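You operate a simulated robot arm through the tools that you are given. There is no shell and no other tool. Be economical: measure what you need, move in short steps, check, and stop when the job is done.

You are at the controls of a simulated two-armed robot. One attempt, no reset.

JOB
On the blue table top, pour about 70 ml from the jug into the glass dish, holding that steady with the other hand, and put the jug back.

The check looks at the end state, three seconds after you hand in, the way a careful person would. Anything else that was tipped, shoved, dropped, spilled or broken makes it a failure.

ROBOT AND FRAMES
Two 7-joint arms with two-finger parallel grippers on one trunk, on a base that drives. Base frame: it is fixed to the floor where the robot stands at the start and does not move with it; the origin is under the middle of the robot, x ahead of it, y to its left, z up; the surface under the hand at the start is at about z = 88. Lengths are in cm, angles in rad, forces in N, time in s.
The left shoulder is at the start at [7, 13.4, 117.6], the right one opposite. With the tool pointing down near the work surface each hand reaches from about 18 to 64 cm from the robot's upright axis, wherever it stands, measured 20 degrees to its own side. Payload 1.57 kg a hand.
The tool frame of a hand sits at the grasp point between the pads (the TCP): z along the fingers, y along the line on which they close. The tips reach 3 cm beyond it. Largest opening 8 cm; finger width 1.7, thickness 1.2; the body of the gripper, 4 by 8.2 cm, starts 8 cm behind the TCP.
Orientation is that of the tool frame in the base frame, as a unit quaternion [w, x, y, z]. With the fingers straight down and closing along the base's y, the tool's x points along the base's -x, its y along +y and its z along -z.

CONTROLS
- The arms move only by the tool send_rows. It takes "left_targets", "right_targets" or both (then of equal length, played together; a hand with none holds still); each is a list of rows, each an object of numbers (a shift or turn left out is 0, a gripper value left out holds the last): "tx", "ty", "tz": the shift along the tool's x, y, z in cm; "ax", "ay", "az": the turn, a rotation vector about the tool's x, y, z in rad; "jaw": the gripper command, from -1 (shut) to 1 (fully open), values between in proportion. In form: [{"tx": .., "ty": .., "tz": .., "ax": .., "ay": .., "az": .., "jaw": ..}, ...]. A call has 1 to 10 rows; each row shifts and turns the commanded pose from where the row before left it, along the tool's axes as they then stand. A row lasts 0.2 s, in which the tool goes at most 5 cm and 0.15 rad; a call with a longer step from one row to the next is refused whole, and so is a gripper value outside its range. Where a pose cannot be reached the arm comes as near as it can. A force on the tool above 40 N (or 10 N above the force at the start of the call, whichever is more), or a blocked arm, ends the call early, and 0.2 s more pass. The fingers move at their own pace (about 15.3 cm/s each) and stop on an object; they squeeze with about 21 N. The grip force told is the motor's: it shows also when the fingers shut on nothing. Time passes only in rows, and 0.2 s behind the last, so rows that do not move let the fingers close. The reply holds the time, the measured pose of the TCP, the force on the tool along the base axes, the opening and the grip force, in the units named above and with some noise, with the torque about the TCP (base axes, N m) and any sound that the robot's microphone picked up, and new pictures: "show" is both (left out), scene, wrist or none (wrist: the cameras of the hands that moved).
- Cameras (640 x 400 px; columns grow to the right, rows downward): "scene" is now at [13.48, 3.58, 141.49]; the picture's right is [0.40, -0.92, 0.00], its down [-0.43, -0.18, -0.88] and it looks along [0.81, 0.35, -0.47] (base axes); focal length 228 px, centre (320, 200). "left" rides on the left gripper at [7.2, 0.7, -12.2] in its tool frame; the picture's right is [-0.09, 1.00, 0.00], its down [-0.84, -0.08, -0.54] and it looks along [-0.54, -0.05, 0.84] (tool axes); focal length 238 px, centre (320, 200). "right" rides on the right gripper at [7.2, -0.7, -12.2] in its tool frame; the picture's right is [0.09, 1.00, 0.00], its down [-0.84, 0.08, -0.54] and it looks along [-0.54, 0.05, 0.84] (tool axes); focal length 238 px, centre (320, 200).
- lift_body(by): slides the trunk up (or, below 0, down) by that many cm; the arms and the scene camera ride with it, the base frame stays. It gives what a move gives, with no picture.
- roll_base(legs): drives the robot by 1 to 6 legs, each [ahead, left, turn to the left] in cm, cm and rad, along the robot's own axes; the way and the turn of a leg run together, so that a leg with both is an arc; at most 150 cm and 3.142 rad a leg. The arms and the cameras ride along, it lands a little off, and it stops where it bumps. It gives what a move gives, and a new picture of the scene camera.
- pan_tilt(pan, tilt): turns the head with the scene camera to pan (to the left, within 1.501 rad either way) and tilt (down, from -0.506 to 1.204), counted from straight ahead of the robot. It gives what a move gives, and a new picture of the scene camera.
- locate(camera, pixels): for up to 12 pixels [column, row] of the newest picture of that camera ("zoom" is the newest enlarged one), the place [x, y, z] in the base frame of the surface seen there, good to about 0.3 cm. The clock stands still meanwhile.
- zoom(camera, box): a new picture of the part [left, top, right, bottom] of that camera's present view, enlarged. The clock stands still meanwhile.
- finish_job(): hands the job in; it is judged then, once.

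Keep the steps short. Do not move on a guess: measure, check each grasp and each placing, and mend mistakes. In all there are 80 turns and 260 pictures (those below and enlarged ones count). Leave the grippers open and the arms clear of the work at the hand-in unless told otherwise, and finish with a single line.

The tools are called after "Call:" as name(argument=value, ...) on one line, values as JSON. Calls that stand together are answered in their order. send_rows: Moves the arms, as the interface text tells. Its arguments: {"type":"object","properties":{"left_targets":{"type":"array","items":{"type":"object","properties":{"tx":{"type":"number"},"ty":{"type":"number"},"tz":{"type":"number"},"ax":{"type":"number"},"ay":{"type":"number"},"az":{"type":"number"},"jaw":{"type":"number"}}}},"right_targets":{"type":"array","items":{"type":"object","properties":{"tx":{"type":"number"},"ty":{"type":"number"},"tz":{"type":"number"},"ax":{"type":"number"},"ay":{"type":"number"},"az":{"type":"number"},"jaw":{"type":"number"}}}},"show":{"type":"string","enum":["both","scene","wrist","none"]}},"required":[]} The other tools are called the same way: lift_body (by) slides the trunk up or down; roll_base (legs) drives the base; pan_tilt (pan, tilt) turns the head that bears the scene camera; locate (camera, pixels) gives the place of the surface under pixels of a picture; zoom (camera, box) takes an enlarged picture of a part of a camera's view; finish_job () hands the job in.

At the start:

```text
t: 0.0
left_tool_pos: [35.39, 29.9, 131.62]
left_tool_rot: [0.0, 0.0, 1.0, 0.0]
left_contact_force: [-0.1, -0.2, 1.2]
left_torque: [0.01, 0.0, -0.01]
left_gripper_width: 7.99
left_gripper_force: 0.1
right_tool_pos: [38.88, 2.05, 122.45]
right_tool_rot: [0.001, 0.0, 1.0, 0.0]
right_contact_force: [0.5, -0.7, -0.3]
right_torque: [0.01, 0.02, 0.01]
right_gripper_width: 7.99
right_gripper_force: 0.0
trunk travel left (down, up): [-75.0, 19.0]
robot x, y, heading: [0.02, -0.32, -0.002]
head pan, tilt: [0.407, 0.485]
```

scene: 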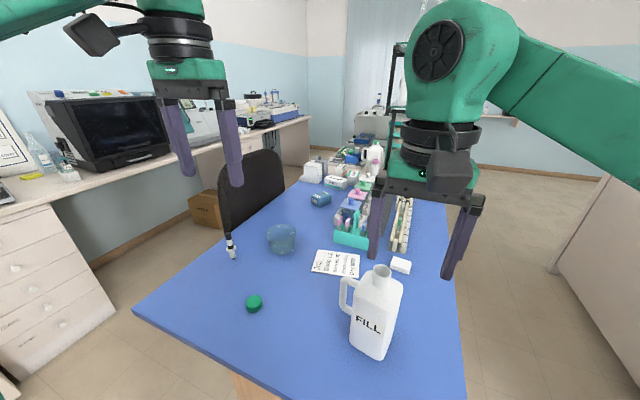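
right: 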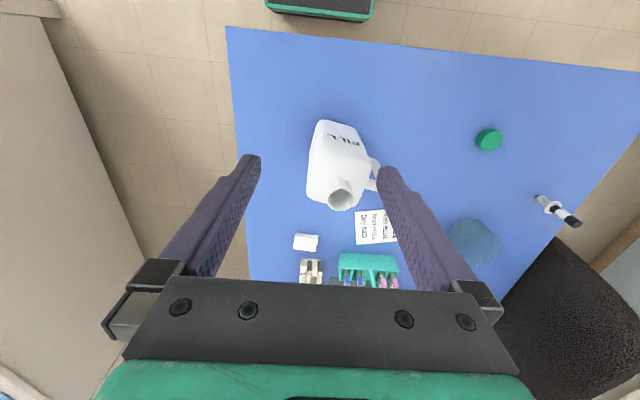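
left: 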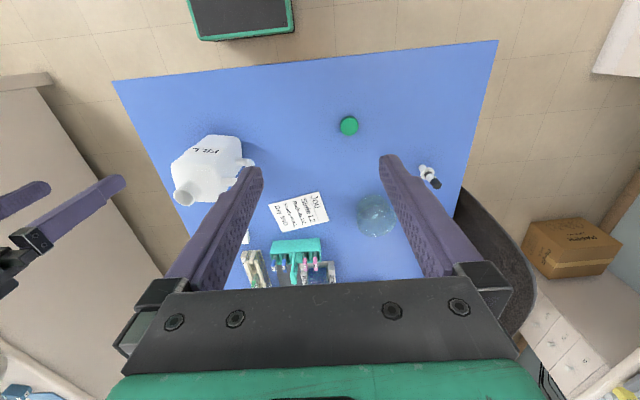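

I see a jug (370,310), a glass dish (282,238), a note (336,263) and a green cap (254,302). I'll enlarge the note, jug and dish first.

Call:
zoom(camera="scene", box=[300, 240, 420, 370])

Call:
zoom(camera="scene", box=[220, 180, 420, 290])

Call:
zoom(camera="left", box=[150, 100, 450, 290])

Call:
locate(camera="scene", pixels=[[380, 270], [380, 285], [364, 330], [343, 290], [347, 312], [282, 228], [270, 238], [296, 238], [282, 253], [254, 300], [232, 250], [336, 263]])

Call:
locate(camera="left", pixels=[[375, 196], [357, 215], [394, 215], [375, 237], [375, 215], [183, 197], [240, 145], [250, 163], [242, 175], [205, 140], [114, 82], [497, 42]])

```text
3.08 times, centred on (360, 305) of scene
```

zoom: 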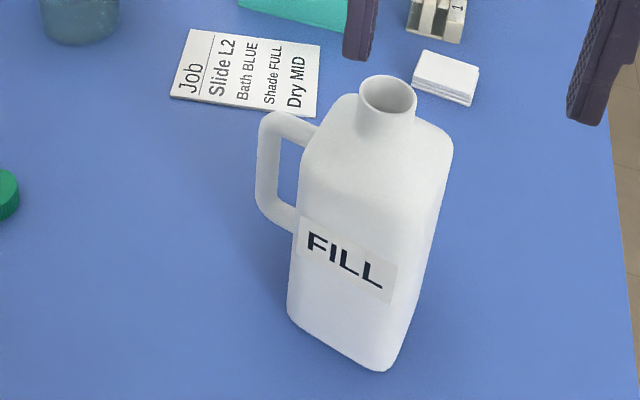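

```text
3.20 times, centred on (320, 235) of scene
```

zoom: 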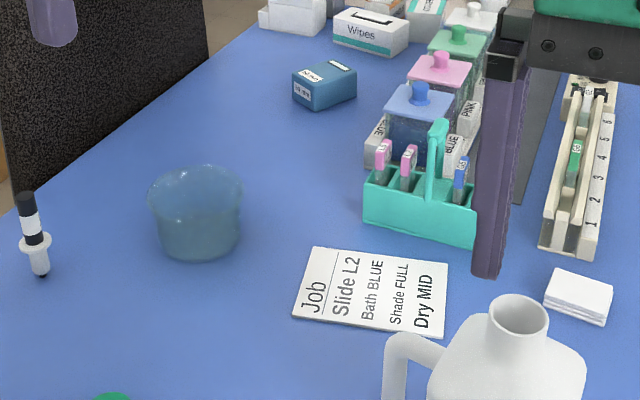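

```text
2.11 times, centred on (300, 195) of left
```

zoom: 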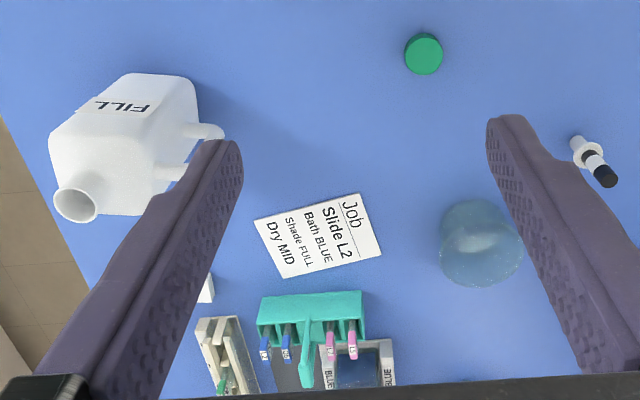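

```text
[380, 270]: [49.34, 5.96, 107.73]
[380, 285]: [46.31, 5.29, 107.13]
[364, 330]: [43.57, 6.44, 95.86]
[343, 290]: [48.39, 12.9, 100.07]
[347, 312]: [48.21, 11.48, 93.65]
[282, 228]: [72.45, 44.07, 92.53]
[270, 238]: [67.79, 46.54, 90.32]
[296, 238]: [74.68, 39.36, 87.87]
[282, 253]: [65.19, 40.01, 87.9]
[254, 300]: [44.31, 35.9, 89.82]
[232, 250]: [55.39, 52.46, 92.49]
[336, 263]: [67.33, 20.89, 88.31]
```

```text
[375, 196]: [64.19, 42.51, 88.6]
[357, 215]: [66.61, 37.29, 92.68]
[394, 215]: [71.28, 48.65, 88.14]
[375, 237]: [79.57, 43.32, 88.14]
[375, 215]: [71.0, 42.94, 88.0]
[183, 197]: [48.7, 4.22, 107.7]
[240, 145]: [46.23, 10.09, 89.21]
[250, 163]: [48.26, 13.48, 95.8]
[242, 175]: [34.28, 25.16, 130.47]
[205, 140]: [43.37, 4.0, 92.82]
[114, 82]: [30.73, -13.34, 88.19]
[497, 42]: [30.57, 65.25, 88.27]
```

The jug stands open near (46,6), with its handle toward +y. The dish is at about (70,43). Next I'll measure the sizes of both.

Call:
zoom(camera="scene", box=[325, 255, 415, 365])

Call:
locate(camera="scene", pixels=[[355, 345], [374, 358], [390, 350], [362, 292], [385, 298], [402, 287], [355, 276], [342, 283], [342, 300], [349, 311], [391, 272], [372, 270]])

Call:
locate(camera="right", pixels=[[317, 122], [362, 132], [330, 155], [310, 185], [360, 190], [370, 160], [375, 162], [374, 187], [331, 192], [350, 200], [340, 207], [340, 182]])

Call:
zoom(camera="right", box=[280, 100, 400, 220])

Call:
pan_tilt(pan=0.4, tilt=1.0)

```text
3.64 times, centred on (370, 310) of scene
```

zoom: 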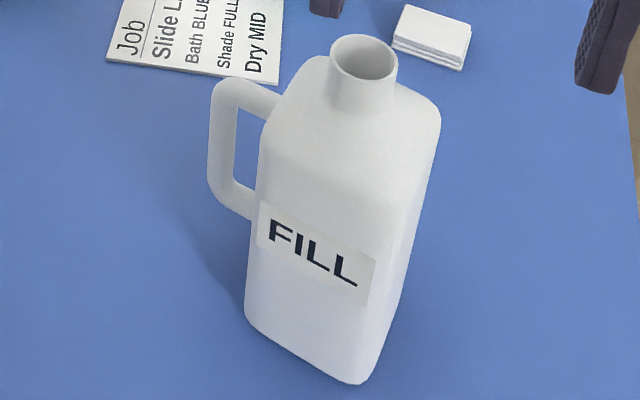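

```text
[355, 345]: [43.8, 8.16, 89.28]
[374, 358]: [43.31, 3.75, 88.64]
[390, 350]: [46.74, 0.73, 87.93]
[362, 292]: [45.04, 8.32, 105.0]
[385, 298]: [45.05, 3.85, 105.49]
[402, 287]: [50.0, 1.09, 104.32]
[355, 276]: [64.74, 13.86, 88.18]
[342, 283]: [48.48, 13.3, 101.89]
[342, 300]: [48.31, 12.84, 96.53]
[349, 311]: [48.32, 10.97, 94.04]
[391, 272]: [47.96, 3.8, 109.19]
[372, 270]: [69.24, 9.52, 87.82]
```

```text
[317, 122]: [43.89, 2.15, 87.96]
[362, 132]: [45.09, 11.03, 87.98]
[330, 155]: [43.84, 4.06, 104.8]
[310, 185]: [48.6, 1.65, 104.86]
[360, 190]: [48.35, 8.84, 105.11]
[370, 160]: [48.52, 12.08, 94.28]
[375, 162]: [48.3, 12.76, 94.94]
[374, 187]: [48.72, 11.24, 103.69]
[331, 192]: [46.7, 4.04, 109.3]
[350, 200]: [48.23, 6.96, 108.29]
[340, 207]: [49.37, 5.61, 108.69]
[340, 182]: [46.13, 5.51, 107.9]
```

```text
3.33 times, centred on (340, 160) of right
```

zoom: 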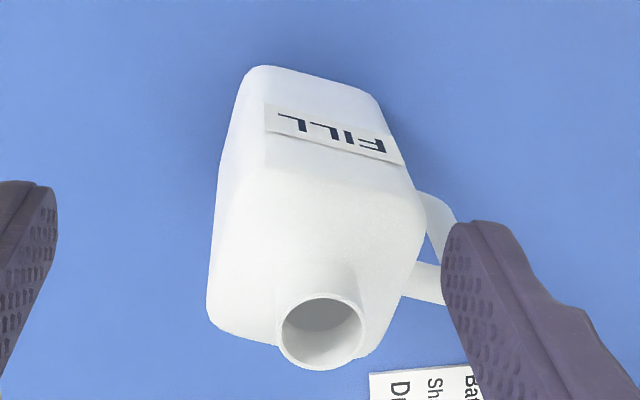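

```text
t: 0.9
left_tool_pos: [35.4, 30.11, 131.56]
left_tool_rot: [0.0, 0.0, 1.0, 0.0]
left_contact_force: [0.1, 0.6, -0.2]
left_torque: [0.01, 0.02, 0.01]
left_gripper_width: 8.02
left_gripper_force: 0.1
right_tool_pos: [38.96, 2.1, 122.46]
right_tool_rot: [-0.001, 0.0, 1.0, 0.0]
right_contact_force: [0.1, 0.5, 0.5]
right_torque: [0.02, 0.0, -0.01]
right_gripper_width: 8.01
right_gripper_force: 0.0
trunk travel left (down, up): [-75.0, 19.0]
robot x, y, heading: [-0.14, -0.18, 0.002]
head pan, tilt: [0.4, 1.0]
```

scene: 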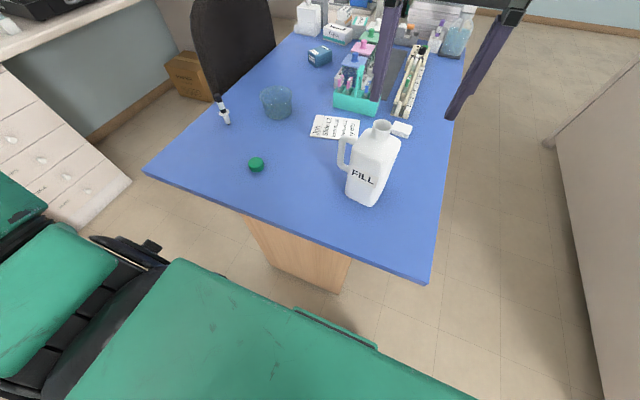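

Next I'll check how much room the base has in front of the pedestal, and measure the dish more closely.

Call:
locate(camera="scene", pixels=[[260, 240], [285, 270], [340, 288], [345, 262], [350, 330], [300, 310], [180, 262], [275, 225], [150, 178], [428, 283], [110, 250], [150, 262]])

Call:
zoom(camera="scene", box=[240, 70, 320, 130])

Call:
locate(camera="zoom", pixels=[[170, 170], [290, 145], [415, 165], [290, 250], [190, 330], [295, 385], [400, 345], [290, 330], [290, 200], [168, 190], [420, 190], [290, 130]])

```text
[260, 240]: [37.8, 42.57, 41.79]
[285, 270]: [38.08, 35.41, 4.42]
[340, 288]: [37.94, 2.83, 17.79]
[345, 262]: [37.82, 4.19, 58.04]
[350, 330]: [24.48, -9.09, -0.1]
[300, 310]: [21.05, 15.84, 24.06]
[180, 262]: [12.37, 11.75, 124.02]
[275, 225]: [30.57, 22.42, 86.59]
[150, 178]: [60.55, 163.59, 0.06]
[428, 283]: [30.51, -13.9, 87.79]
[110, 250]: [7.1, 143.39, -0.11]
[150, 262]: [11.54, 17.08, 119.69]
```

```text
6.67 times, centred on (280, 100) of scene
```

zoom: 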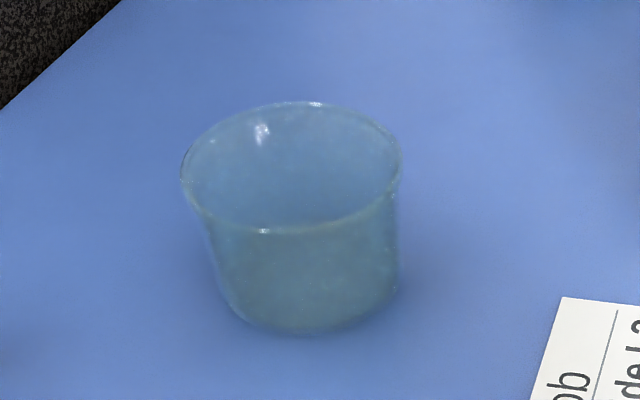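

```text
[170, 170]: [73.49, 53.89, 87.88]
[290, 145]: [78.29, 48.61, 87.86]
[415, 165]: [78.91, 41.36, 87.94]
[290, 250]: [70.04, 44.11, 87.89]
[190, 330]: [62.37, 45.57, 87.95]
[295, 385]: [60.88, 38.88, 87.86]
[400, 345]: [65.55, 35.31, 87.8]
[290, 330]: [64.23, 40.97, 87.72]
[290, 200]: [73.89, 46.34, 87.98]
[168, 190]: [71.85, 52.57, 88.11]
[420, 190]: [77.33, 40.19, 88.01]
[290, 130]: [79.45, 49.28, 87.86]
```

The pedestal front is at x=37.8 and the robot front at about 21–24, so there's some room ahead. I'll drive 22 cm left and then 8 cm ahead, which puts both jug and dish in reach.

Call:
roll_base(legs=[[0, 22, 0], [8, 0, 0]])

Call:
pan_tilt(pan=-0.2, tilt=0.9)

```text
t: 3.3
left_tool_pos: [42.87, 51.94, 131.78]
left_tool_rot: [0.003, 0.001, 1.0, 0.001]
left_contact_force: [0.8, -0.9, -0.8]
left_torque: [0.03, -0.02, -0.01]
left_gripper_width: 7.98
left_gripper_force: 0.0
right_tool_pos: [46.41, 23.9, 122.71]
right_tool_rot: [0.003, 0.001, 1.0, -0.001]
right_contact_force: [0.1, 0.2, -0.1]
right_torque: [0.0, -0.03, 0.02]
right_gripper_width: 7.98
right_gripper_force: 0.0
trunk travel left (down, up): [-75.0, 19.0]
robot x, y, heading: [8.05, 22.26, -0.002]
head pan, tilt: [0.4, 1.0]
```

scene: 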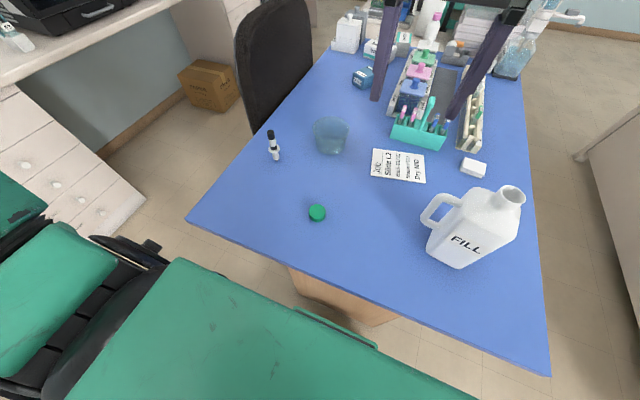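

```text
t: 4.3
left_tool_pos: [43.39, 51.95, 131.78]
left_tool_rot: [0.001, 0.001, 1.0, 0.0]
left_contact_force: [0.7, 0.0, -0.2]
left_torque: [-0.02, -0.02, -0.03]
left_gripper_width: 7.99
left_gripper_force: 0.1
right_tool_pos: [46.87, 23.96, 122.58]
right_tool_rot: [0.0, 0.001, 1.0, 0.0]
right_contact_force: [-0.2, 1.1, 0.2]
right_torque: [0.0, -0.03, -0.03]
right_gripper_width: 7.98
right_gripper_force: 0.0
trunk travel left (down, up): [-75.0, 19.0]
robot x, y, heading: [8.01, 22.15, 0.001]
head pan, tilt: [-0.201, 0.901]
```

scene: 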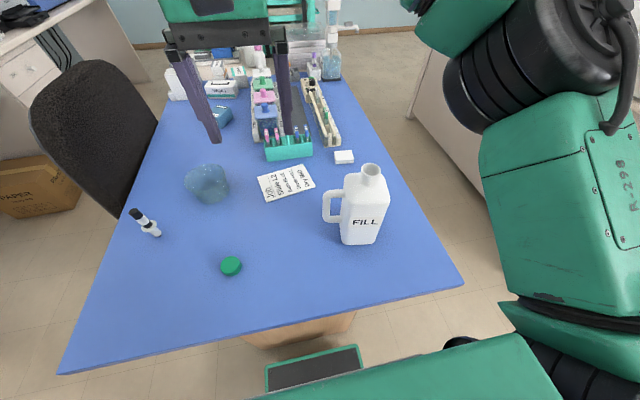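

Base placed. From here the jug is seen nearly straight on, so I'll measure its width and the handle gap.

Call:
zoom(camera="scene", box=[310, 155, 410, 255])

Call:
locate(camera="scene", pixels=[[343, 235], [374, 243], [344, 210], [380, 215], [346, 190], [385, 195], [378, 240], [326, 200], [328, 215], [371, 167], [363, 171], [379, 171]])

```text
4.00 times, centred on (360, 205) of scene
```

zoom: 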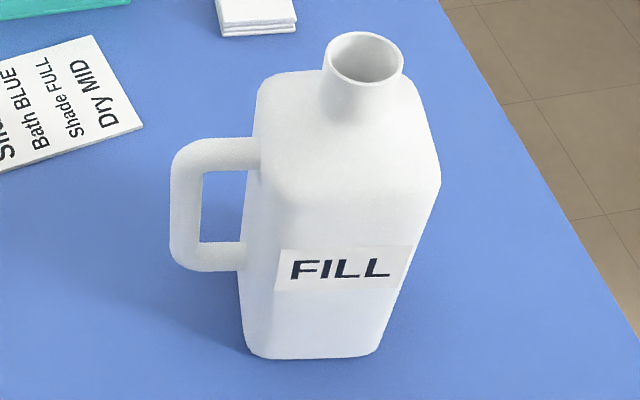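

```text
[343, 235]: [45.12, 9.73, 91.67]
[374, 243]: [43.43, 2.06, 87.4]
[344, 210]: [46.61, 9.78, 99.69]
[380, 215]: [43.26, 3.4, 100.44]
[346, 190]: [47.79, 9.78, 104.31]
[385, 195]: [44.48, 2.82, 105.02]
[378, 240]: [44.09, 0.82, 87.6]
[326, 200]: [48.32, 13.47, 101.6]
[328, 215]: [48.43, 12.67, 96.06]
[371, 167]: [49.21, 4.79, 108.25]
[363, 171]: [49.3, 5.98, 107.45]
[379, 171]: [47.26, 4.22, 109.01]
```

The jug body is about 8.7 cm wide, too wide to grip, so I'll use the handle. Its bar is about 1.6 cm thick, with a 2 cm gap at y≈9.8–11.9, z≈95.7–101.5. The jug pours away from the handle, toward −y. So the left hand should carry the jug and the right hand should hold the dish. I'll drive back to pick it up, move the right hand aside and bring the left hand forward.

Call:
roll_base(legs=[[-7, 0, 0], [0, -21, 0]])

Call:
send_rows(left_targets=[{"tx": -4}, {"tx": -4}, {"tx": -4}, {"tx": -3}, {}, {}], right_targets=[{"ty": -4}, {"ty": -4}, {"ty": -4}, {"ty": -4}, {"ty": -4}, {"ty": -4}], show="none")

Call:
send_rows(left_targets=[{"ay": -0.15}, {"ay": -0.15}, {"ay": -0.15}, {"ay": -0.15}, {"ay": -0.15}, {"ay": -0.15}, {"ay": -0.15}, {"ay": -0.15}, {"ay": -0.15}, {"ay": -0.15}], show="both")

```text
t: 6.5
left_tool_pos: [36.39, 31.51, 131.62]
left_tool_rot: [0.0, 0.001, 1.0, -0.001]
left_contact_force: [0.0, -0.5, 0.2]
left_torque: [-0.02, 0.01, 0.02]
left_gripper_width: 7.99
left_gripper_force: 0.1
right_tool_pos: [40.01, 3.58, 122.5]
right_tool_rot: [-0.001, -0.002, 1.0, -0.001]
right_contact_force: [-0.7, 0.0, -0.1]
right_torque: [-0.02, 0.01, -0.01]
right_gripper_width: 8.02
right_gripper_force: 0.0
trunk travel left (down, up): [-75.0, 19.0]
robot x, y, heading: [1.17, 1.26, 0.001]
head pan, tilt: [-0.201, 0.901]
```

scene: 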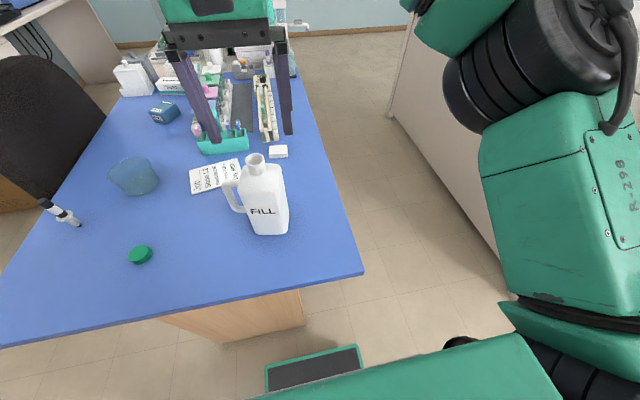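

```text
t: 7.9
left_tool_pos: [48.43, 31.06, 127.62]
left_tool_rot: [0.002, 0.001, 1.0, 0.001]
left_contact_force: [-0.7, 0.6, 0.7]
left_torque: [0.0, -0.02, -0.02]
left_gripper_width: 7.99
left_gripper_force: 0.0
left hand out of reach, approached as far as the arm can: row 2, 3, 4
right_tool_pos: [39.86, -20.85, 122.39]
right_tool_rot: [0.0, 0.0, 1.0, 0.001]
right_contact_force: [0.8, 0.0, 0.6]
right_torque: [0.04, 0.02, 0.0]
right_gripper_width: 8.01
right_gripper_force: 0.1
trunk travel left (down, up): [-75.0, 19.0]
robot x, y, heading: [0.89, 0.85, 0.002]
head pan, tilt: [-0.201, 0.901]
```

```text
t: 10.1
left_tool_pos: [48.55, 31.46, 127.48]
left_tool_rot: [0.68, 0.003, 0.733, 0.008]
left_contact_force: [0.6, 0.1, -1.7]
left_torque: [0.0, -0.13, 0.03]
left_gripper_width: 8.0
left_gripper_force: 0.0
right_tool_pos: [39.89, -20.68, 122.25]
right_tool_rot: [-0.001, 0.0, 1.0, 0.0]
right_contact_force: [0.8, -0.1, 0.3]
right_torque: [-0.04, -0.03, 0.0]
right_gripper_width: 8.0
right_gripper_force: 0.1
trunk travel left (down, up): [-75.0, 19.0]
robot x, y, heading: [1.08, 1.47, -0.001]
head pan, tilt: [-0.201, 0.901]
```

scene: 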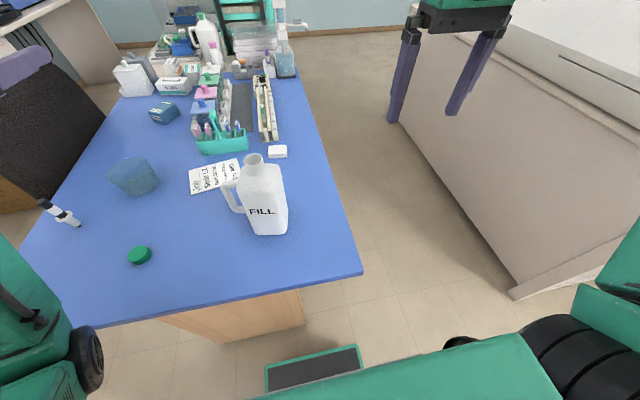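
left: 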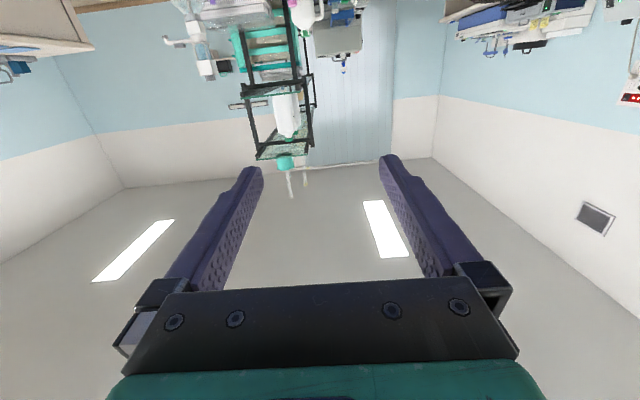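

The left hand is now horizontal. Before picking up, I'll test in free air that the wrist can make the pouring roll, then roll it back.

Call:
send_rows(left_targets=[{"az": 0.15}, {"az": 0.15}, {"az": 0.15}, {"az": 0.15}, {"az": 0.15}, {"az": 0.15}, {"az": 0.15}, {"az": 0.15}, {"az": 0.15}, {"az": 0.15}], show="scene")

Call:
send_rows(left_targets=[{"az": 0.15}, {"az": 0.15}, {"az": 0.15}], show="none")

```text
t: 12.3
left_tool_pos: [48.45, 31.29, 127.51]
left_tool_rot: [0.498, 0.499, 0.535, 0.465]
left_contact_force: [0.9, -0.1, 0.1]
left_torque: [-0.05, -0.03, -0.03]
left_gripper_width: 8.0
left_gripper_force: 0.0
right_tool_pos: [39.81, -20.63, 122.3]
right_tool_rot: [0.0, -0.001, 1.0, 0.0]
right_contact_force: [1.4, 0.5, 0.2]
right_torque: [0.01, 0.0, 0.0]
right_gripper_width: 8.01
right_gripper_force: 0.0
trunk travel left (down, up): [-75.0, 19.0]
robot x, y, heading: [1.11, 1.15, -0.003]
head pan, tilt: [-0.201, 0.901]
```

scene: 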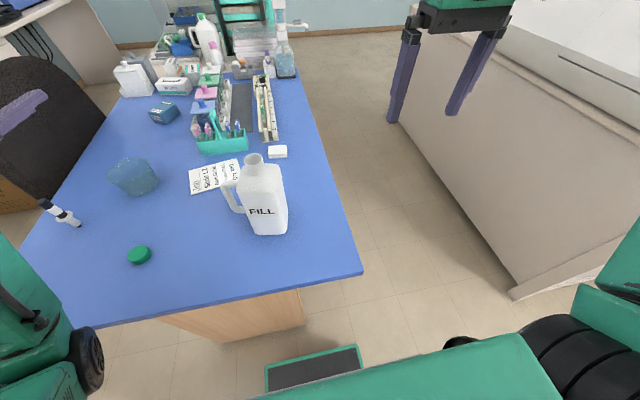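

```text
t: 13.1
left_tool_pos: [48.49, 31.36, 127.39]
left_tool_rot: [0.382, 0.606, 0.411, 0.564]
left_contact_force: [0.5, -1.1, -0.2]
left_torque: [0.01, 0.0, 0.01]
left_gripper_width: 7.99
left_gripper_force: 0.0
right_tool_pos: [39.86, -20.69, 122.43]
right_tool_rot: [0.001, -0.001, 1.0, 0.0]
right_contact_force: [-0.5, -0.1, -0.2]
right_torque: [-0.03, 0.02, -0.01]
right_gripper_width: 8.02
right_gripper_force: 0.0
trunk travel left (down, up): [-75.0, 19.0]
robot x, y, heading: [0.92, 0.59, -0.004]
head pan, tilt: [-0.201, 0.901]
```

The roll works up to 112°. I'll roll back, level the hand, set the jaw to about 2.4 cm and move to a point left of the handle, still high.

Call:
send_rows(left_targets=[{"az": -0.15, "jaw": -0.4}, {"az": -0.15}, {"az": -0.15}, {"az": -0.15}, {"az": -0.15}, {"az": -0.15}, {"az": -0.15}, {"az": -0.15}, {"az": -0.15}, {"az": -0.15}], show="none")

Call:
send_rows(left_targets=[{"az": -0.15}, {"az": -0.15}, {"az": -0.15}, {"ay": -0.07, "tz": -3}, {"ty": -4, "tz": -3}, {"ty": -4}, {"ty": -4}, {"ty": -4}, {"ty": -2.5}, {}], show="scene")

```text
t: 15.3
left_tool_pos: [48.64, 31.38, 127.47]
left_tool_rot: [0.665, 0.163, 0.714, 0.15]
left_contact_force: [-0.1, 0.0, 0.3]
left_torque: [0.01, 0.01, 0.01]
left_gripper_width: 2.39
left_gripper_force: 0.1
right_tool_pos: [39.93, -20.6, 122.35]
right_tool_rot: [-0.001, 0.0, 1.0, 0.0]
right_contact_force: [-0.1, -0.5, -0.7]
right_torque: [0.03, -0.01, -0.01]
right_gripper_width: 8.0
right_gripper_force: 0.1
trunk travel left (down, up): [-75.0, 19.0]
robot x, y, heading: [1.01, 1.12, -0.001]
head pan, tilt: [-0.201, 0.901]
```

```text
t: 17.5
left_tool_pos: [45.43, 15.36, 131.02]
left_tool_rot: [0.714, -0.001, 0.699, 0.04]
left_contact_force: [-0.4, 0.1, 0.3]
left_torque: [0.03, -0.01, 0.02]
left_gripper_width: 2.41
left_gripper_force: 0.0
left hand out of reach, approached as far as the arm can: row 4, 5, 6
right_tool_pos: [39.83, -20.77, 122.38]
right_tool_rot: [0.0, -0.001, 1.0, 0.0]
right_contact_force: [-0.3, 0.6, 0.0]
right_torque: [-0.02, 0.02, 0.01]
right_gripper_width: 8.02
right_gripper_force: 0.1
trunk travel left (down, up): [-75.0, 19.0]
robot x, y, heading: [1.1, 1.18, 0.003]
head pan, tilt: [-0.201, 0.901]
```

scene: 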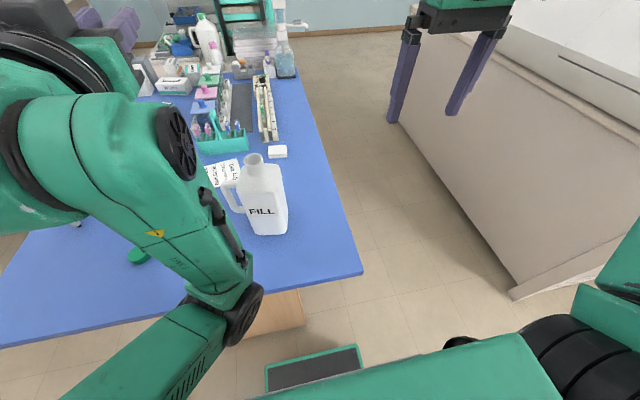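

With the hand pulled in this close the arm folds up and misses its targets. I'll back the base off 14 cm and raise the trunk 12 cm for elbow clearance.

Call:
lift_body(by=12)

Call:
roll_base(legs=[[-14, 0, 0]])

Call:
pan_tilt(pan=0.0, tilt=0.75)

```text
t: 19.0
left_tool_pos: [45.64, 15.15, 142.61]
left_tool_rot: [0.711, 0.003, 0.702, 0.044]
left_contact_force: [0.9, -1.3, 0.0]
left_torque: [-0.02, -0.04, 0.01]
left_gripper_width: 2.39
left_gripper_force: 0.0
right_tool_pos: [39.85, -20.69, 134.4]
right_tool_rot: [0.001, -0.001, 1.0, 0.0]
right_contact_force: [-1.1, -1.0, -0.1]
right_torque: [-0.01, 0.0, 0.03]
right_gripper_width: 8.01
right_gripper_force: 0.0
trunk travel left (down, up): [-87.0, 7.0]
robot x, y, heading: [0.87, 0.66, -0.001]
head pan, tilt: [-0.201, 0.901]
```

```text
t: 20.4
left_tool_pos: [32.03, 15.15, 142.3]
left_tool_rot: [0.709, 0.003, 0.704, 0.046]
left_contact_force: [-0.1, 0.4, -0.3]
left_torque: [0.03, -0.01, 0.01]
left_gripper_width: 2.39
left_gripper_force: 0.1
right_tool_pos: [26.18, -20.67, 134.27]
right_tool_rot: [-0.002, -0.001, 1.0, 0.0]
right_contact_force: [0.5, 0.8, -1.1]
right_torque: [-0.01, 0.04, 0.02]
right_gripper_width: 7.99
right_gripper_force: 0.0
trunk travel left (down, up): [-87.0, 7.0]
robot x, y, heading: [-13.09, 0.94, -0.002]
head pan, tilt: [-0.201, 0.901]
```

scene: 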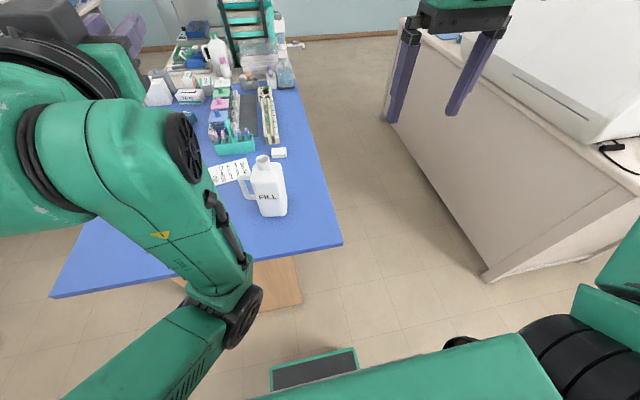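

```text
t: 21.1
left_tool_pos: [31.58, 15.27, 142.54]
left_tool_rot: [0.71, 0.004, 0.703, 0.048]
left_contact_force: [0.1, 0.3, 0.7]
left_torque: [-0.01, -0.03, 0.01]
left_gripper_width: 2.41
left_gripper_force: 0.1
right_tool_pos: [25.89, -20.6, 134.26]
right_tool_rot: [-0.001, -0.001, 1.0, 0.0]
right_contact_force: [-0.7, 0.3, -0.8]
right_torque: [0.01, -0.01, -0.02]
right_gripper_width: 8.01
right_gripper_force: 0.0
trunk travel left (down, up): [-87.0, 7.0]
robot x, y, heading: [-12.7, 1.28, 0.002]
head pan, tilt: [0.0, 0.75]
```

scene: 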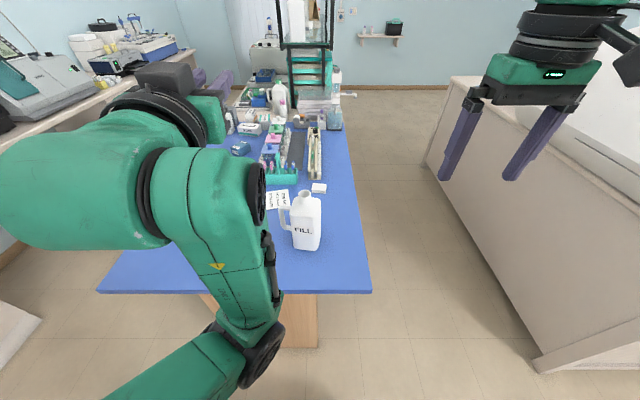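

There's room now. I'll move the left hand forward, then down to about z=112, left of the handle.

Call:
send_rows(left_targets=[{"tz": 3}, {"tz": 3}, {"tz": 3, "tx": 2}, {"tx": 4}, {"tx": 4}, {"tx": 4}, {"tx": 4}, {"tx": 4}, {"tx": 4}, {}], show="both")

Call:
locate(camera="scene", pixels=[[265, 360], [300, 193], [309, 200], [284, 215], [283, 222]])

```text
t: 23.3
left_tool_pos: [40.99, 17.98, 116.97]
left_tool_rot: [0.714, 0.02, 0.697, 0.063]
left_contact_force: [0.3, 0.4, -0.2]
left_torque: [-0.01, 0.01, -0.02]
left_gripper_width: 2.4
left_gripper_force: 0.2
right_tool_pos: [25.73, -20.69, 134.39]
right_tool_rot: [0.0, -0.001, 1.0, 0.0]
right_contact_force: [0.7, 0.4, -0.3]
right_torque: [0.02, 0.01, 0.03]
right_gripper_width: 8.0
right_gripper_force: 0.0
trunk travel left (down, up): [-87.0, 7.0]
robot x, y, heading: [-12.53, 1.06, 0.005]
head pan, tilt: [0.0, 0.75]
```

scene: 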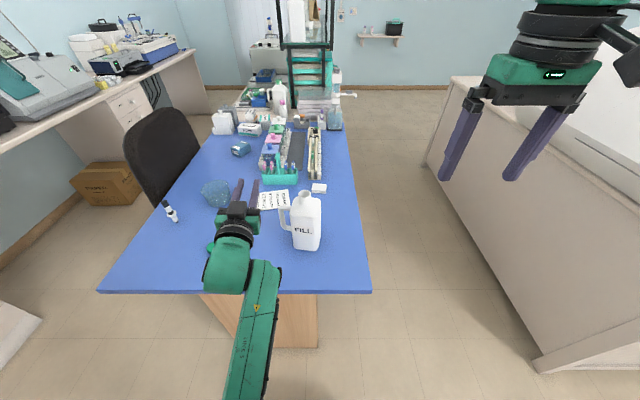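
left: 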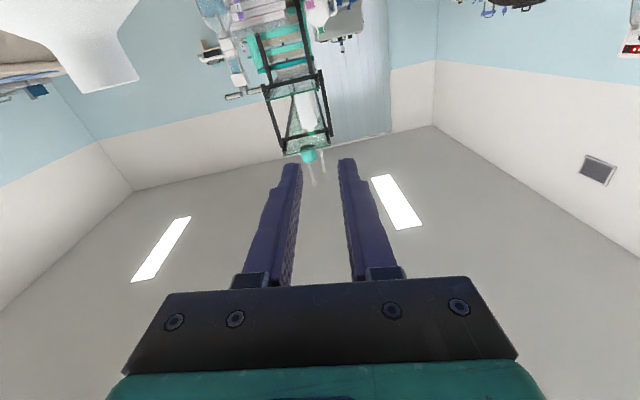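

```text
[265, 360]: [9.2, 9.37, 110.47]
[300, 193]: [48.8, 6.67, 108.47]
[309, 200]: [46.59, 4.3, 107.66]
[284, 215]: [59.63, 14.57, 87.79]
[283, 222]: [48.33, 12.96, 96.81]
```

The arm moves freely here. Reading the quaternion, the hand is about 0.12 rad off in roll and 0.06 in yaw. I'll correct that, shift toward y=12.7 and measure the handle again.

Call:
send_rows(left_targets=[{"az": -0.116}, {"ax": 0.06, "ay": 0.03}, {"ty": -3}, {"ty": -2.3}, {"tx": 4}, {}], show="scene")

Call:
zoom(camera="scene", box=[250, 170, 340, 260])

Call:
locate(camera="zoom", pixels=[[210, 275], [212, 320], [217, 360], [232, 275], [235, 340], [245, 370], [270, 265], [262, 375], [240, 260], [300, 330], [480, 350], [300, 480]])

```text
t: 24.3
left_tool_pos: [40.71, 13.93, 115.56]
left_tool_rot: [0.704, 0.061, 0.706, 0.042]
left_contact_force: [0.4, -1.1, -0.6]
left_torque: [0.0, -0.01, -0.03]
left_gripper_width: 2.41
left_gripper_force: 0.1
right_tool_pos: [25.9, -20.63, 134.31]
right_tool_rot: [-0.001, -0.001, 1.0, 0.0]
right_contact_force: [0.5, 0.4, 0.5]
right_torque: [-0.01, 0.0, 0.03]
right_gripper_width: 8.01
right_gripper_force: 0.0
trunk travel left (down, up): [-87.0, 7.0]
robot x, y, heading: [-13.21, 1.21, 0.001]
head pan, tilt: [0.0, 0.75]
stopped in row 5 (left hand): the arm was blocked; the commanded pose is now the measured one
```

scene: 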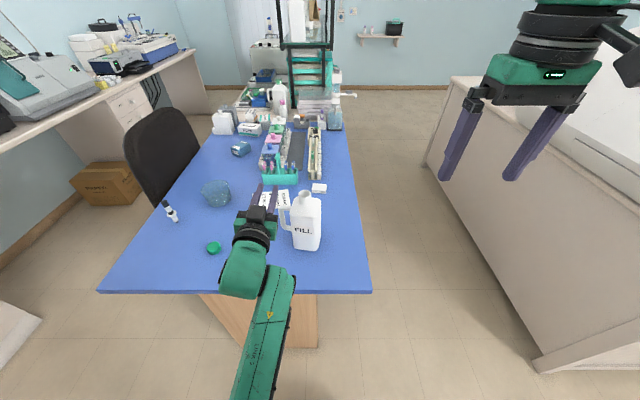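

```text
4.44 times, centred on (295, 215) of scene
```

zoom: 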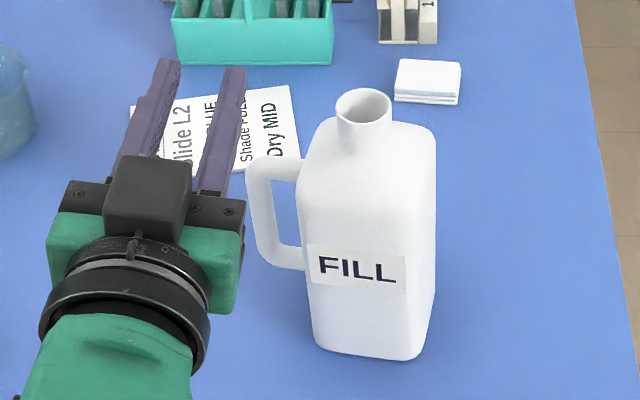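

```text
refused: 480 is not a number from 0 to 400
```

The arm was blocked before the wrist reached the ordered orientation; it looks like a joint limit this close to the shoulder line. The earlier free pose had the hand about 16 cm left of the shoulder. I'll raise the hand a little and shift the base 16 cm right.

Call:
send_rows(left_targets=[{"tx": -3, "ty": 2}, {"tx": -3, "ty": 2}, {}], show="none")

Call:
roll_base(legs=[[0, -16, 0]])

Call:
send_rows(left_targets=[{"ty": 4}, {"ty": 4}, {"ty": 4}, {"ty": 2}, {}], show="none")

```text
t: 25.1
left_tool_pos: [40.89, 16.96, 122.11]
left_tool_rot: [0.705, 0.059, 0.706, 0.042]
left_contact_force: [-0.9, -0.7, 0.8]
left_torque: [-0.04, -0.04, -0.01]
left_gripper_width: 2.39
left_gripper_force: 0.1
right_tool_pos: [25.89, -20.78, 134.48]
right_tool_rot: [0.001, -0.001, 1.0, 0.001]
right_contact_force: [-0.1, -0.4, -0.2]
right_torque: [0.01, -0.02, 0.02]
right_gripper_width: 8.0
right_gripper_force: 0.1
trunk travel left (down, up): [-87.0, 7.0]
robot x, y, heading: [-12.77, 1.43, 0.0]
head pan, tilt: [0.0, 0.75]
```

```text
t: 26.6
left_tool_pos: [40.84, 1.45, 122.08]
left_tool_rot: [0.705, 0.058, 0.706, 0.04]
left_contact_force: [0.8, -0.1, -0.3]
left_torque: [0.0, -0.04, -0.03]
left_gripper_width: 2.4
left_gripper_force: 0.0
right_tool_pos: [25.9, -36.31, 134.34]
right_tool_rot: [0.0, -0.001, 1.0, -0.001]
right_contact_force: [-0.1, 0.3, -0.3]
right_torque: [0.01, -0.01, 0.03]
right_gripper_width: 7.98
right_gripper_force: 0.0
trunk travel left (down, up): [-87.0, 7.0]
robot x, y, heading: [-12.73, -14.65, -0.001]
head pan, tilt: [0.0, 0.75]
```

scene: 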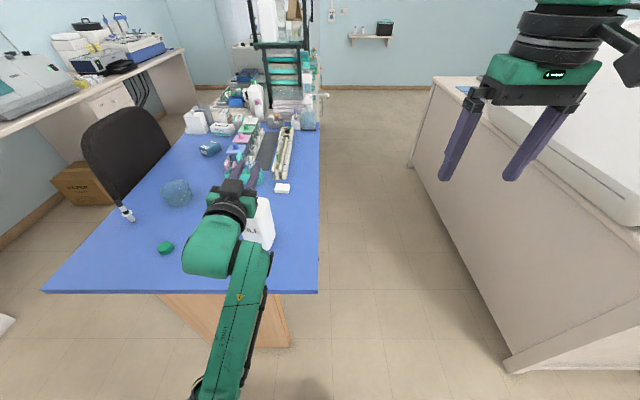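

```text
t: 27.8
left_tool_pos: [41.16, 15.06, 124.18]
left_tool_rot: [0.705, 0.059, 0.706, 0.042]
left_contact_force: [-0.2, -0.3, 1.6]
left_torque: [-0.03, 0.0, -0.01]
left_gripper_width: 2.4
left_gripper_force: 0.0
right_tool_pos: [26.0, -36.62, 134.29]
right_tool_rot: [0.0, -0.002, 1.0, 0.0]
right_contact_force: [-0.4, 0.1, -0.1]
right_torque: [-0.03, 0.0, 0.01]
right_gripper_width: 8.01
right_gripper_force: 0.0
trunk travel left (down, up): [-87.0, 7.0]
robot x, y, heading: [-13.12, -14.73, 0.002]
head pan, tilt: [0.0, 0.75]
```

Rolling the hand level again (about 0.143 rad), then moving to y≈12.7 and down to about z=112.

Call:
send_rows(left_targets=[{"az": -0.143}, {"ax": -0.024}, {"ty": -2.4}, {"tx": 4}, {"tx": 4}, {"tx": 4}, {}], show="scene")

Call:
zoom(camera="scene", box=[190, 160, 290, 260])

```text
t: 29.4
left_tool_pos: [41.03, 12.49, 112.0]
left_tool_rot: [0.706, 0.0, 0.708, 0.0]
left_contact_force: [-1.1, -0.1, -0.6]
left_torque: [-0.02, 0.03, 0.01]
left_gripper_width: 2.4
left_gripper_force: 0.1
right_tool_pos: [25.86, -36.55, 134.3]
right_tool_rot: [0.0, -0.001, 1.0, 0.0]
right_contact_force: [-0.2, -0.8, -0.6]
right_torque: [-0.03, -0.01, 0.0]
right_gripper_width: 8.0
right_gripper_force: 0.1
trunk travel left (down, up): [-87.0, 7.0]
robot x, y, heading: [-13.03, -15.24, 0.001]
head pan, tilt: [0.0, 0.75]
```

scene: 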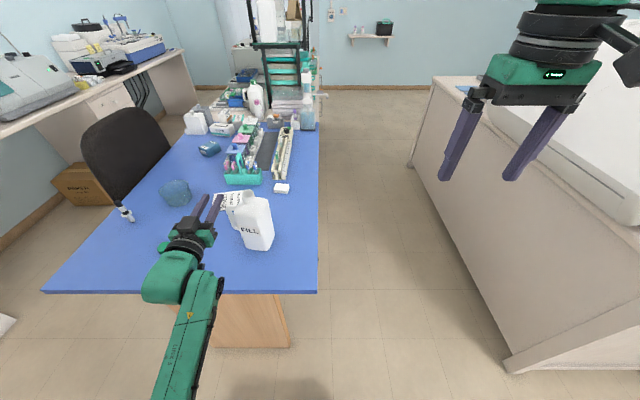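

```text
4.00 times, centred on (240, 210) of scene
```

zoom: 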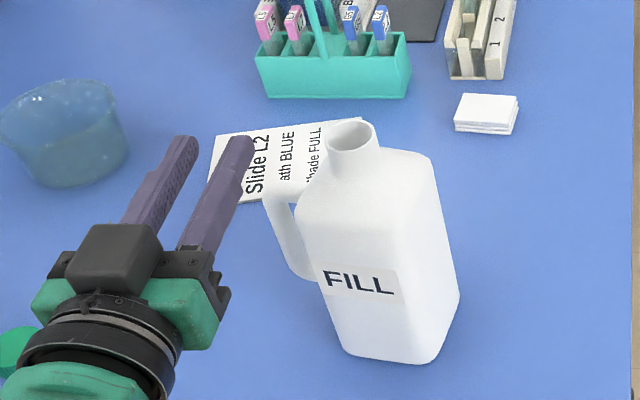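

Orientation is now exact. I'll read the handle surfaces in this enlarged view.

Call:
locate(camera="zoom", pixels=[[267, 205], [275, 240], [285, 265], [280, 205], [285, 235], [295, 255], [288, 205], [300, 268], [280, 190], [310, 220], [310, 190], [316, 278]])

Call:
locate(camera="scene", pixels=[[218, 197], [216, 205], [206, 200]])

```text
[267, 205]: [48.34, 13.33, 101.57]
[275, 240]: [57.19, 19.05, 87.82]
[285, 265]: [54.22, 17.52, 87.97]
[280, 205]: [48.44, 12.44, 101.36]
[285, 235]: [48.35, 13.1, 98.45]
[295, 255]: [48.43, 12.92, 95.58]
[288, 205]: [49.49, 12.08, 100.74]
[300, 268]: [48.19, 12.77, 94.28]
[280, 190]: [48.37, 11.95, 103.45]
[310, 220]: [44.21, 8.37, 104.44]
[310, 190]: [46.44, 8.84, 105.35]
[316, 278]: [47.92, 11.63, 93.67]
```

```text
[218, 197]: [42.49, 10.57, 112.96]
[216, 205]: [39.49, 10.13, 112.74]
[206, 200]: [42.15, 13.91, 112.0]
```

The bar's front face is at x≈48.35, y≈12.0–13.4, and the gap is z≈95.6–102. I'll lower the hand to z=100.8 at y=12.7 with the tips still short of the handle, then check.

Call:
send_rows(left_targets=[{"ty": 0.2}, {"tx": 3}, {"tx": 3}, {"tx": 3}, {"tx": 2.2}, {}, {}], show="scene")

Call:
zoom(camera="scene", box=[200, 170, 280, 250])

```text
t: 30.9
left_tool_pos: [41.1, 12.82, 100.88]
left_tool_rot: [0.706, 0.0, 0.708, 0.001]
left_contact_force: [-0.6, 0.2, 0.1]
left_torque: [-0.01, 0.02, 0.02]
left_gripper_width: 2.41
left_gripper_force: 0.1
right_tool_pos: [25.92, -36.55, 134.34]
right_tool_rot: [-0.001, 0.0, 1.0, 0.0]
right_contact_force: [-0.2, -0.4, 0.0]
right_torque: [-0.02, 0.01, 0.0]
right_gripper_width: 7.98
right_gripper_force: 0.1
trunk travel left (down, up): [-87.0, 7.0]
robot x, y, heading: [-12.89, -14.7, -0.001]
head pan, tilt: [0.0, 0.75]
```

scene: 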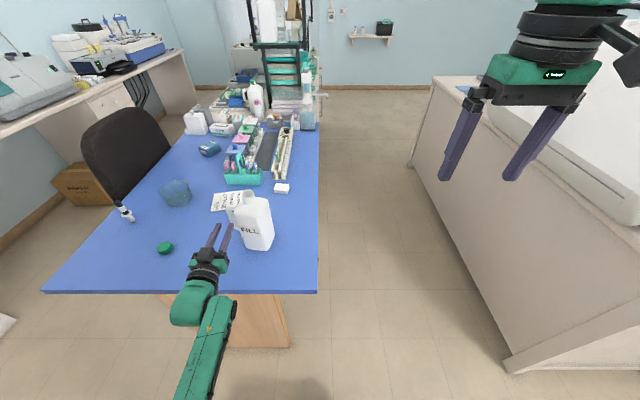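

```text
5.00 times, centred on (240, 210) of scene
```

zoom: 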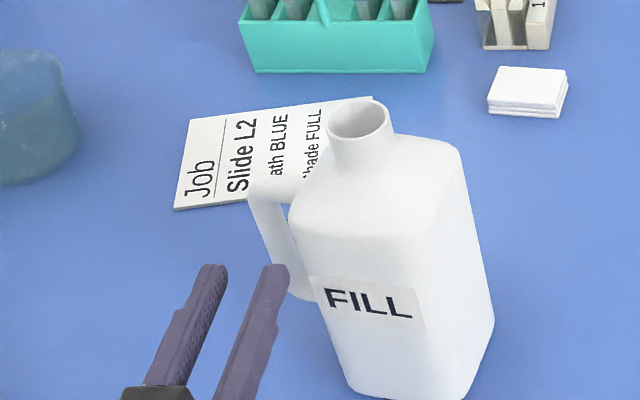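

Call:
locate(camera="zoom", pixels=[[275, 275], [285, 275], [275, 310], [275, 330], [262, 360], [250, 390], [245, 330], [220, 385], [218, 275], [175, 330], [330, 280], [300, 235]])

Call:
zoom(camera="left", box=[160, 120, 460, 320])

```text
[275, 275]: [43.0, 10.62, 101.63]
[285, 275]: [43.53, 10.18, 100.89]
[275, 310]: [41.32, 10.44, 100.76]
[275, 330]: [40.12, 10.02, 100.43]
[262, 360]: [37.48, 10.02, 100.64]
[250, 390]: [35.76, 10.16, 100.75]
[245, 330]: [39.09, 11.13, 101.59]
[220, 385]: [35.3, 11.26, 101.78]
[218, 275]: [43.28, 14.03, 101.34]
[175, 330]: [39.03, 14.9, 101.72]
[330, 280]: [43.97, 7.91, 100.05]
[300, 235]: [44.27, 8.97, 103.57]
```

```text
2.00 times, centred on (310, 220) of left
```

zoom: 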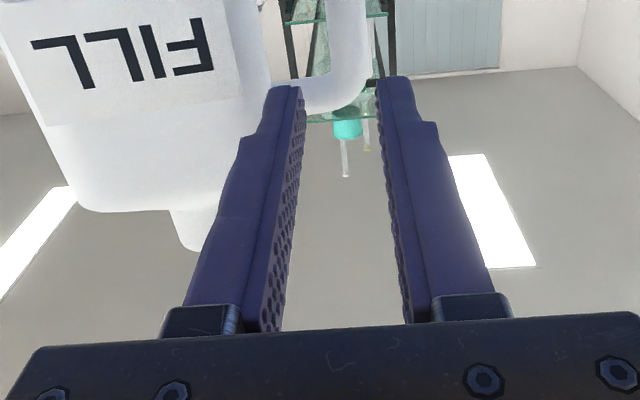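

The fingers thicken about 1 cm behind the TCP, so clearance to the body is about 0.3 cm. I'll shift +0.15 in y and slide forward slowly, watching the forces.

Call:
send_rows(left_targets=[{"ty": 0.15}, {"tz": 1.5}, {"tz": 1.5}, {"tz": 1}, {}], show="wrist")

Call:
zoom(camera="scene", box=[200, 170, 280, 250])

```text
t: 32.1
left_tool_pos: [45.04, 12.95, 100.94]
left_tool_rot: [0.706, 0.0, 0.708, 0.001]
left_contact_force: [-0.6, 0.7, 0.4]
left_torque: [0.0, 0.02, 0.01]
left_gripper_width: 2.38
left_gripper_force: 0.1
right_tool_pos: [25.96, -36.56, 134.49]
right_tool_rot: [0.001, -0.001, 1.0, 0.0]
right_contact_force: [0.7, 0.2, 0.3]
right_torque: [0.01, 0.01, 0.02]
right_gripper_width: 8.02
right_gripper_force: 0.1
trunk travel left (down, up): [-87.0, 7.0]
robot x, y, heading: [-12.87, -14.92, 0.003]
head pan, tilt: [0.0, 0.75]
```

left: 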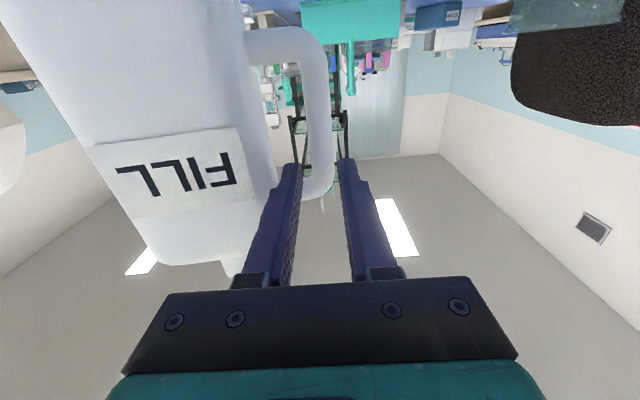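

```text
5.00 times, centred on (240, 210) of scene
```

zoom: 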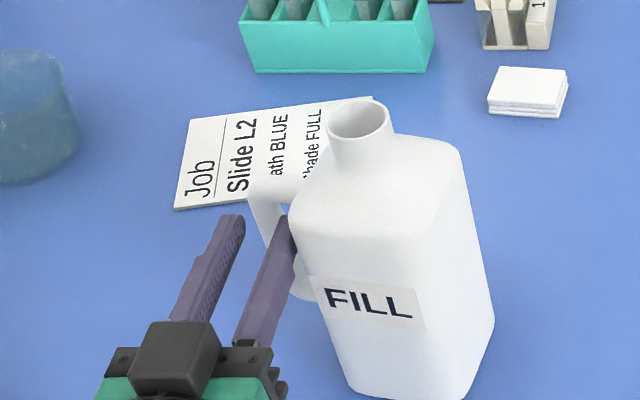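

The handle bar sits between the fingers and there is no contact. I'll drop 0.5 cm so the finger passes under the handle's top arm, then slide in 3.3 cm more.

Call:
send_rows(left_targets=[{"tx": 0.5}, {"tz": 1.1}, {"tz": 1.1}, {"tz": 1.1}, {}], show="wrist")

Call:
zoom(camera="scene", box=[200, 170, 280, 250])

```text
t: 33.4
left_tool_pos: [48.39, 12.87, 100.35]
left_tool_rot: [0.706, -0.001, 0.708, 0.001]
left_contact_force: [-0.3, -0.5, -0.9]
left_torque: [0.01, -0.05, 0.02]
left_gripper_width: 2.4
left_gripper_force: 0.0
right_tool_pos: [25.85, -36.56, 134.43]
right_tool_rot: [0.0, -0.001, 1.0, -0.001]
right_contact_force: [-0.4, 1.4, 0.0]
right_torque: [-0.02, 0.01, -0.01]
right_gripper_width: 7.98
right_gripper_force: 0.1
trunk travel left (down, up): [-87.0, 7.0]
robot x, y, heading: [-13.18, -14.64, -0.0]
head pan, tilt: [0.0, 0.75]
```

left: 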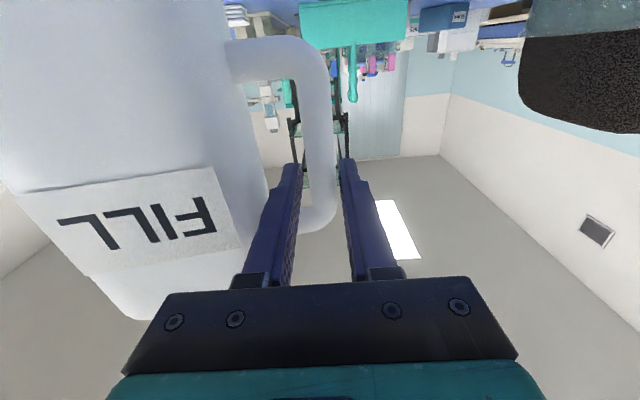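

```text
5.00 times, centred on (240, 210) of scene
```

zoom: 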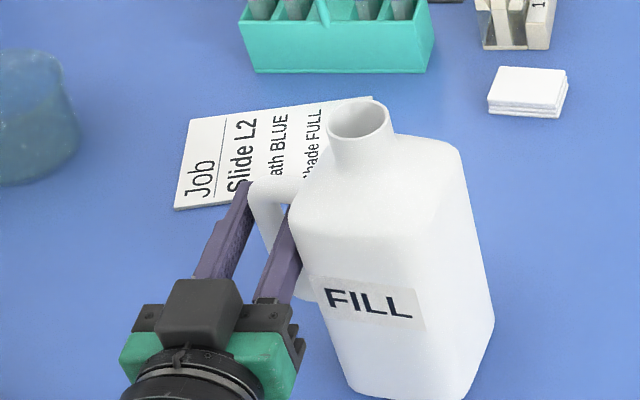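

The bar is between the pads. I'll centre on it (−0.15), shut the jaw and read the grip.

Call:
send_rows(left_targets=[{"tz": 0.4}, {"ty": -0.15}, {"jaw": -1}, {}, {}, {}], show="wrist")

```text
t: 34.8
left_tool_pos: [48.86, 12.8, 100.36]
left_tool_rot: [0.706, 0.0, 0.708, 0.001]
left_contact_force: [1.2, 2.4, 1.5]
left_torque: [-0.09, -0.03, 0.06]
left_gripper_width: 1.64
left_gripper_force: 21.1
right_tool_pos: [25.8, -36.45, 134.34]
right_tool_rot: [-0.002, 0.0, 1.0, 0.0]
right_contact_force: [-0.8, 0.1, 0.0]
right_torque: [-0.03, -0.02, 0.04]
right_gripper_width: 7.98
right_gripper_force: 0.0
trunk travel left (down, up): [-87.0, 7.0]
robot x, y, heading: [-12.82, -14.86, -0.004]
head pan, tilt: [0.0, 0.75]
```

left: 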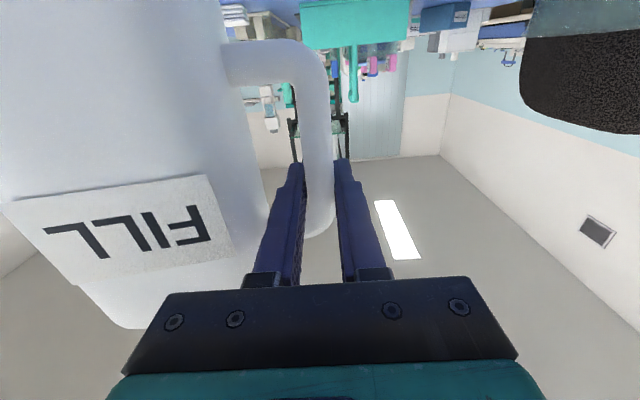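

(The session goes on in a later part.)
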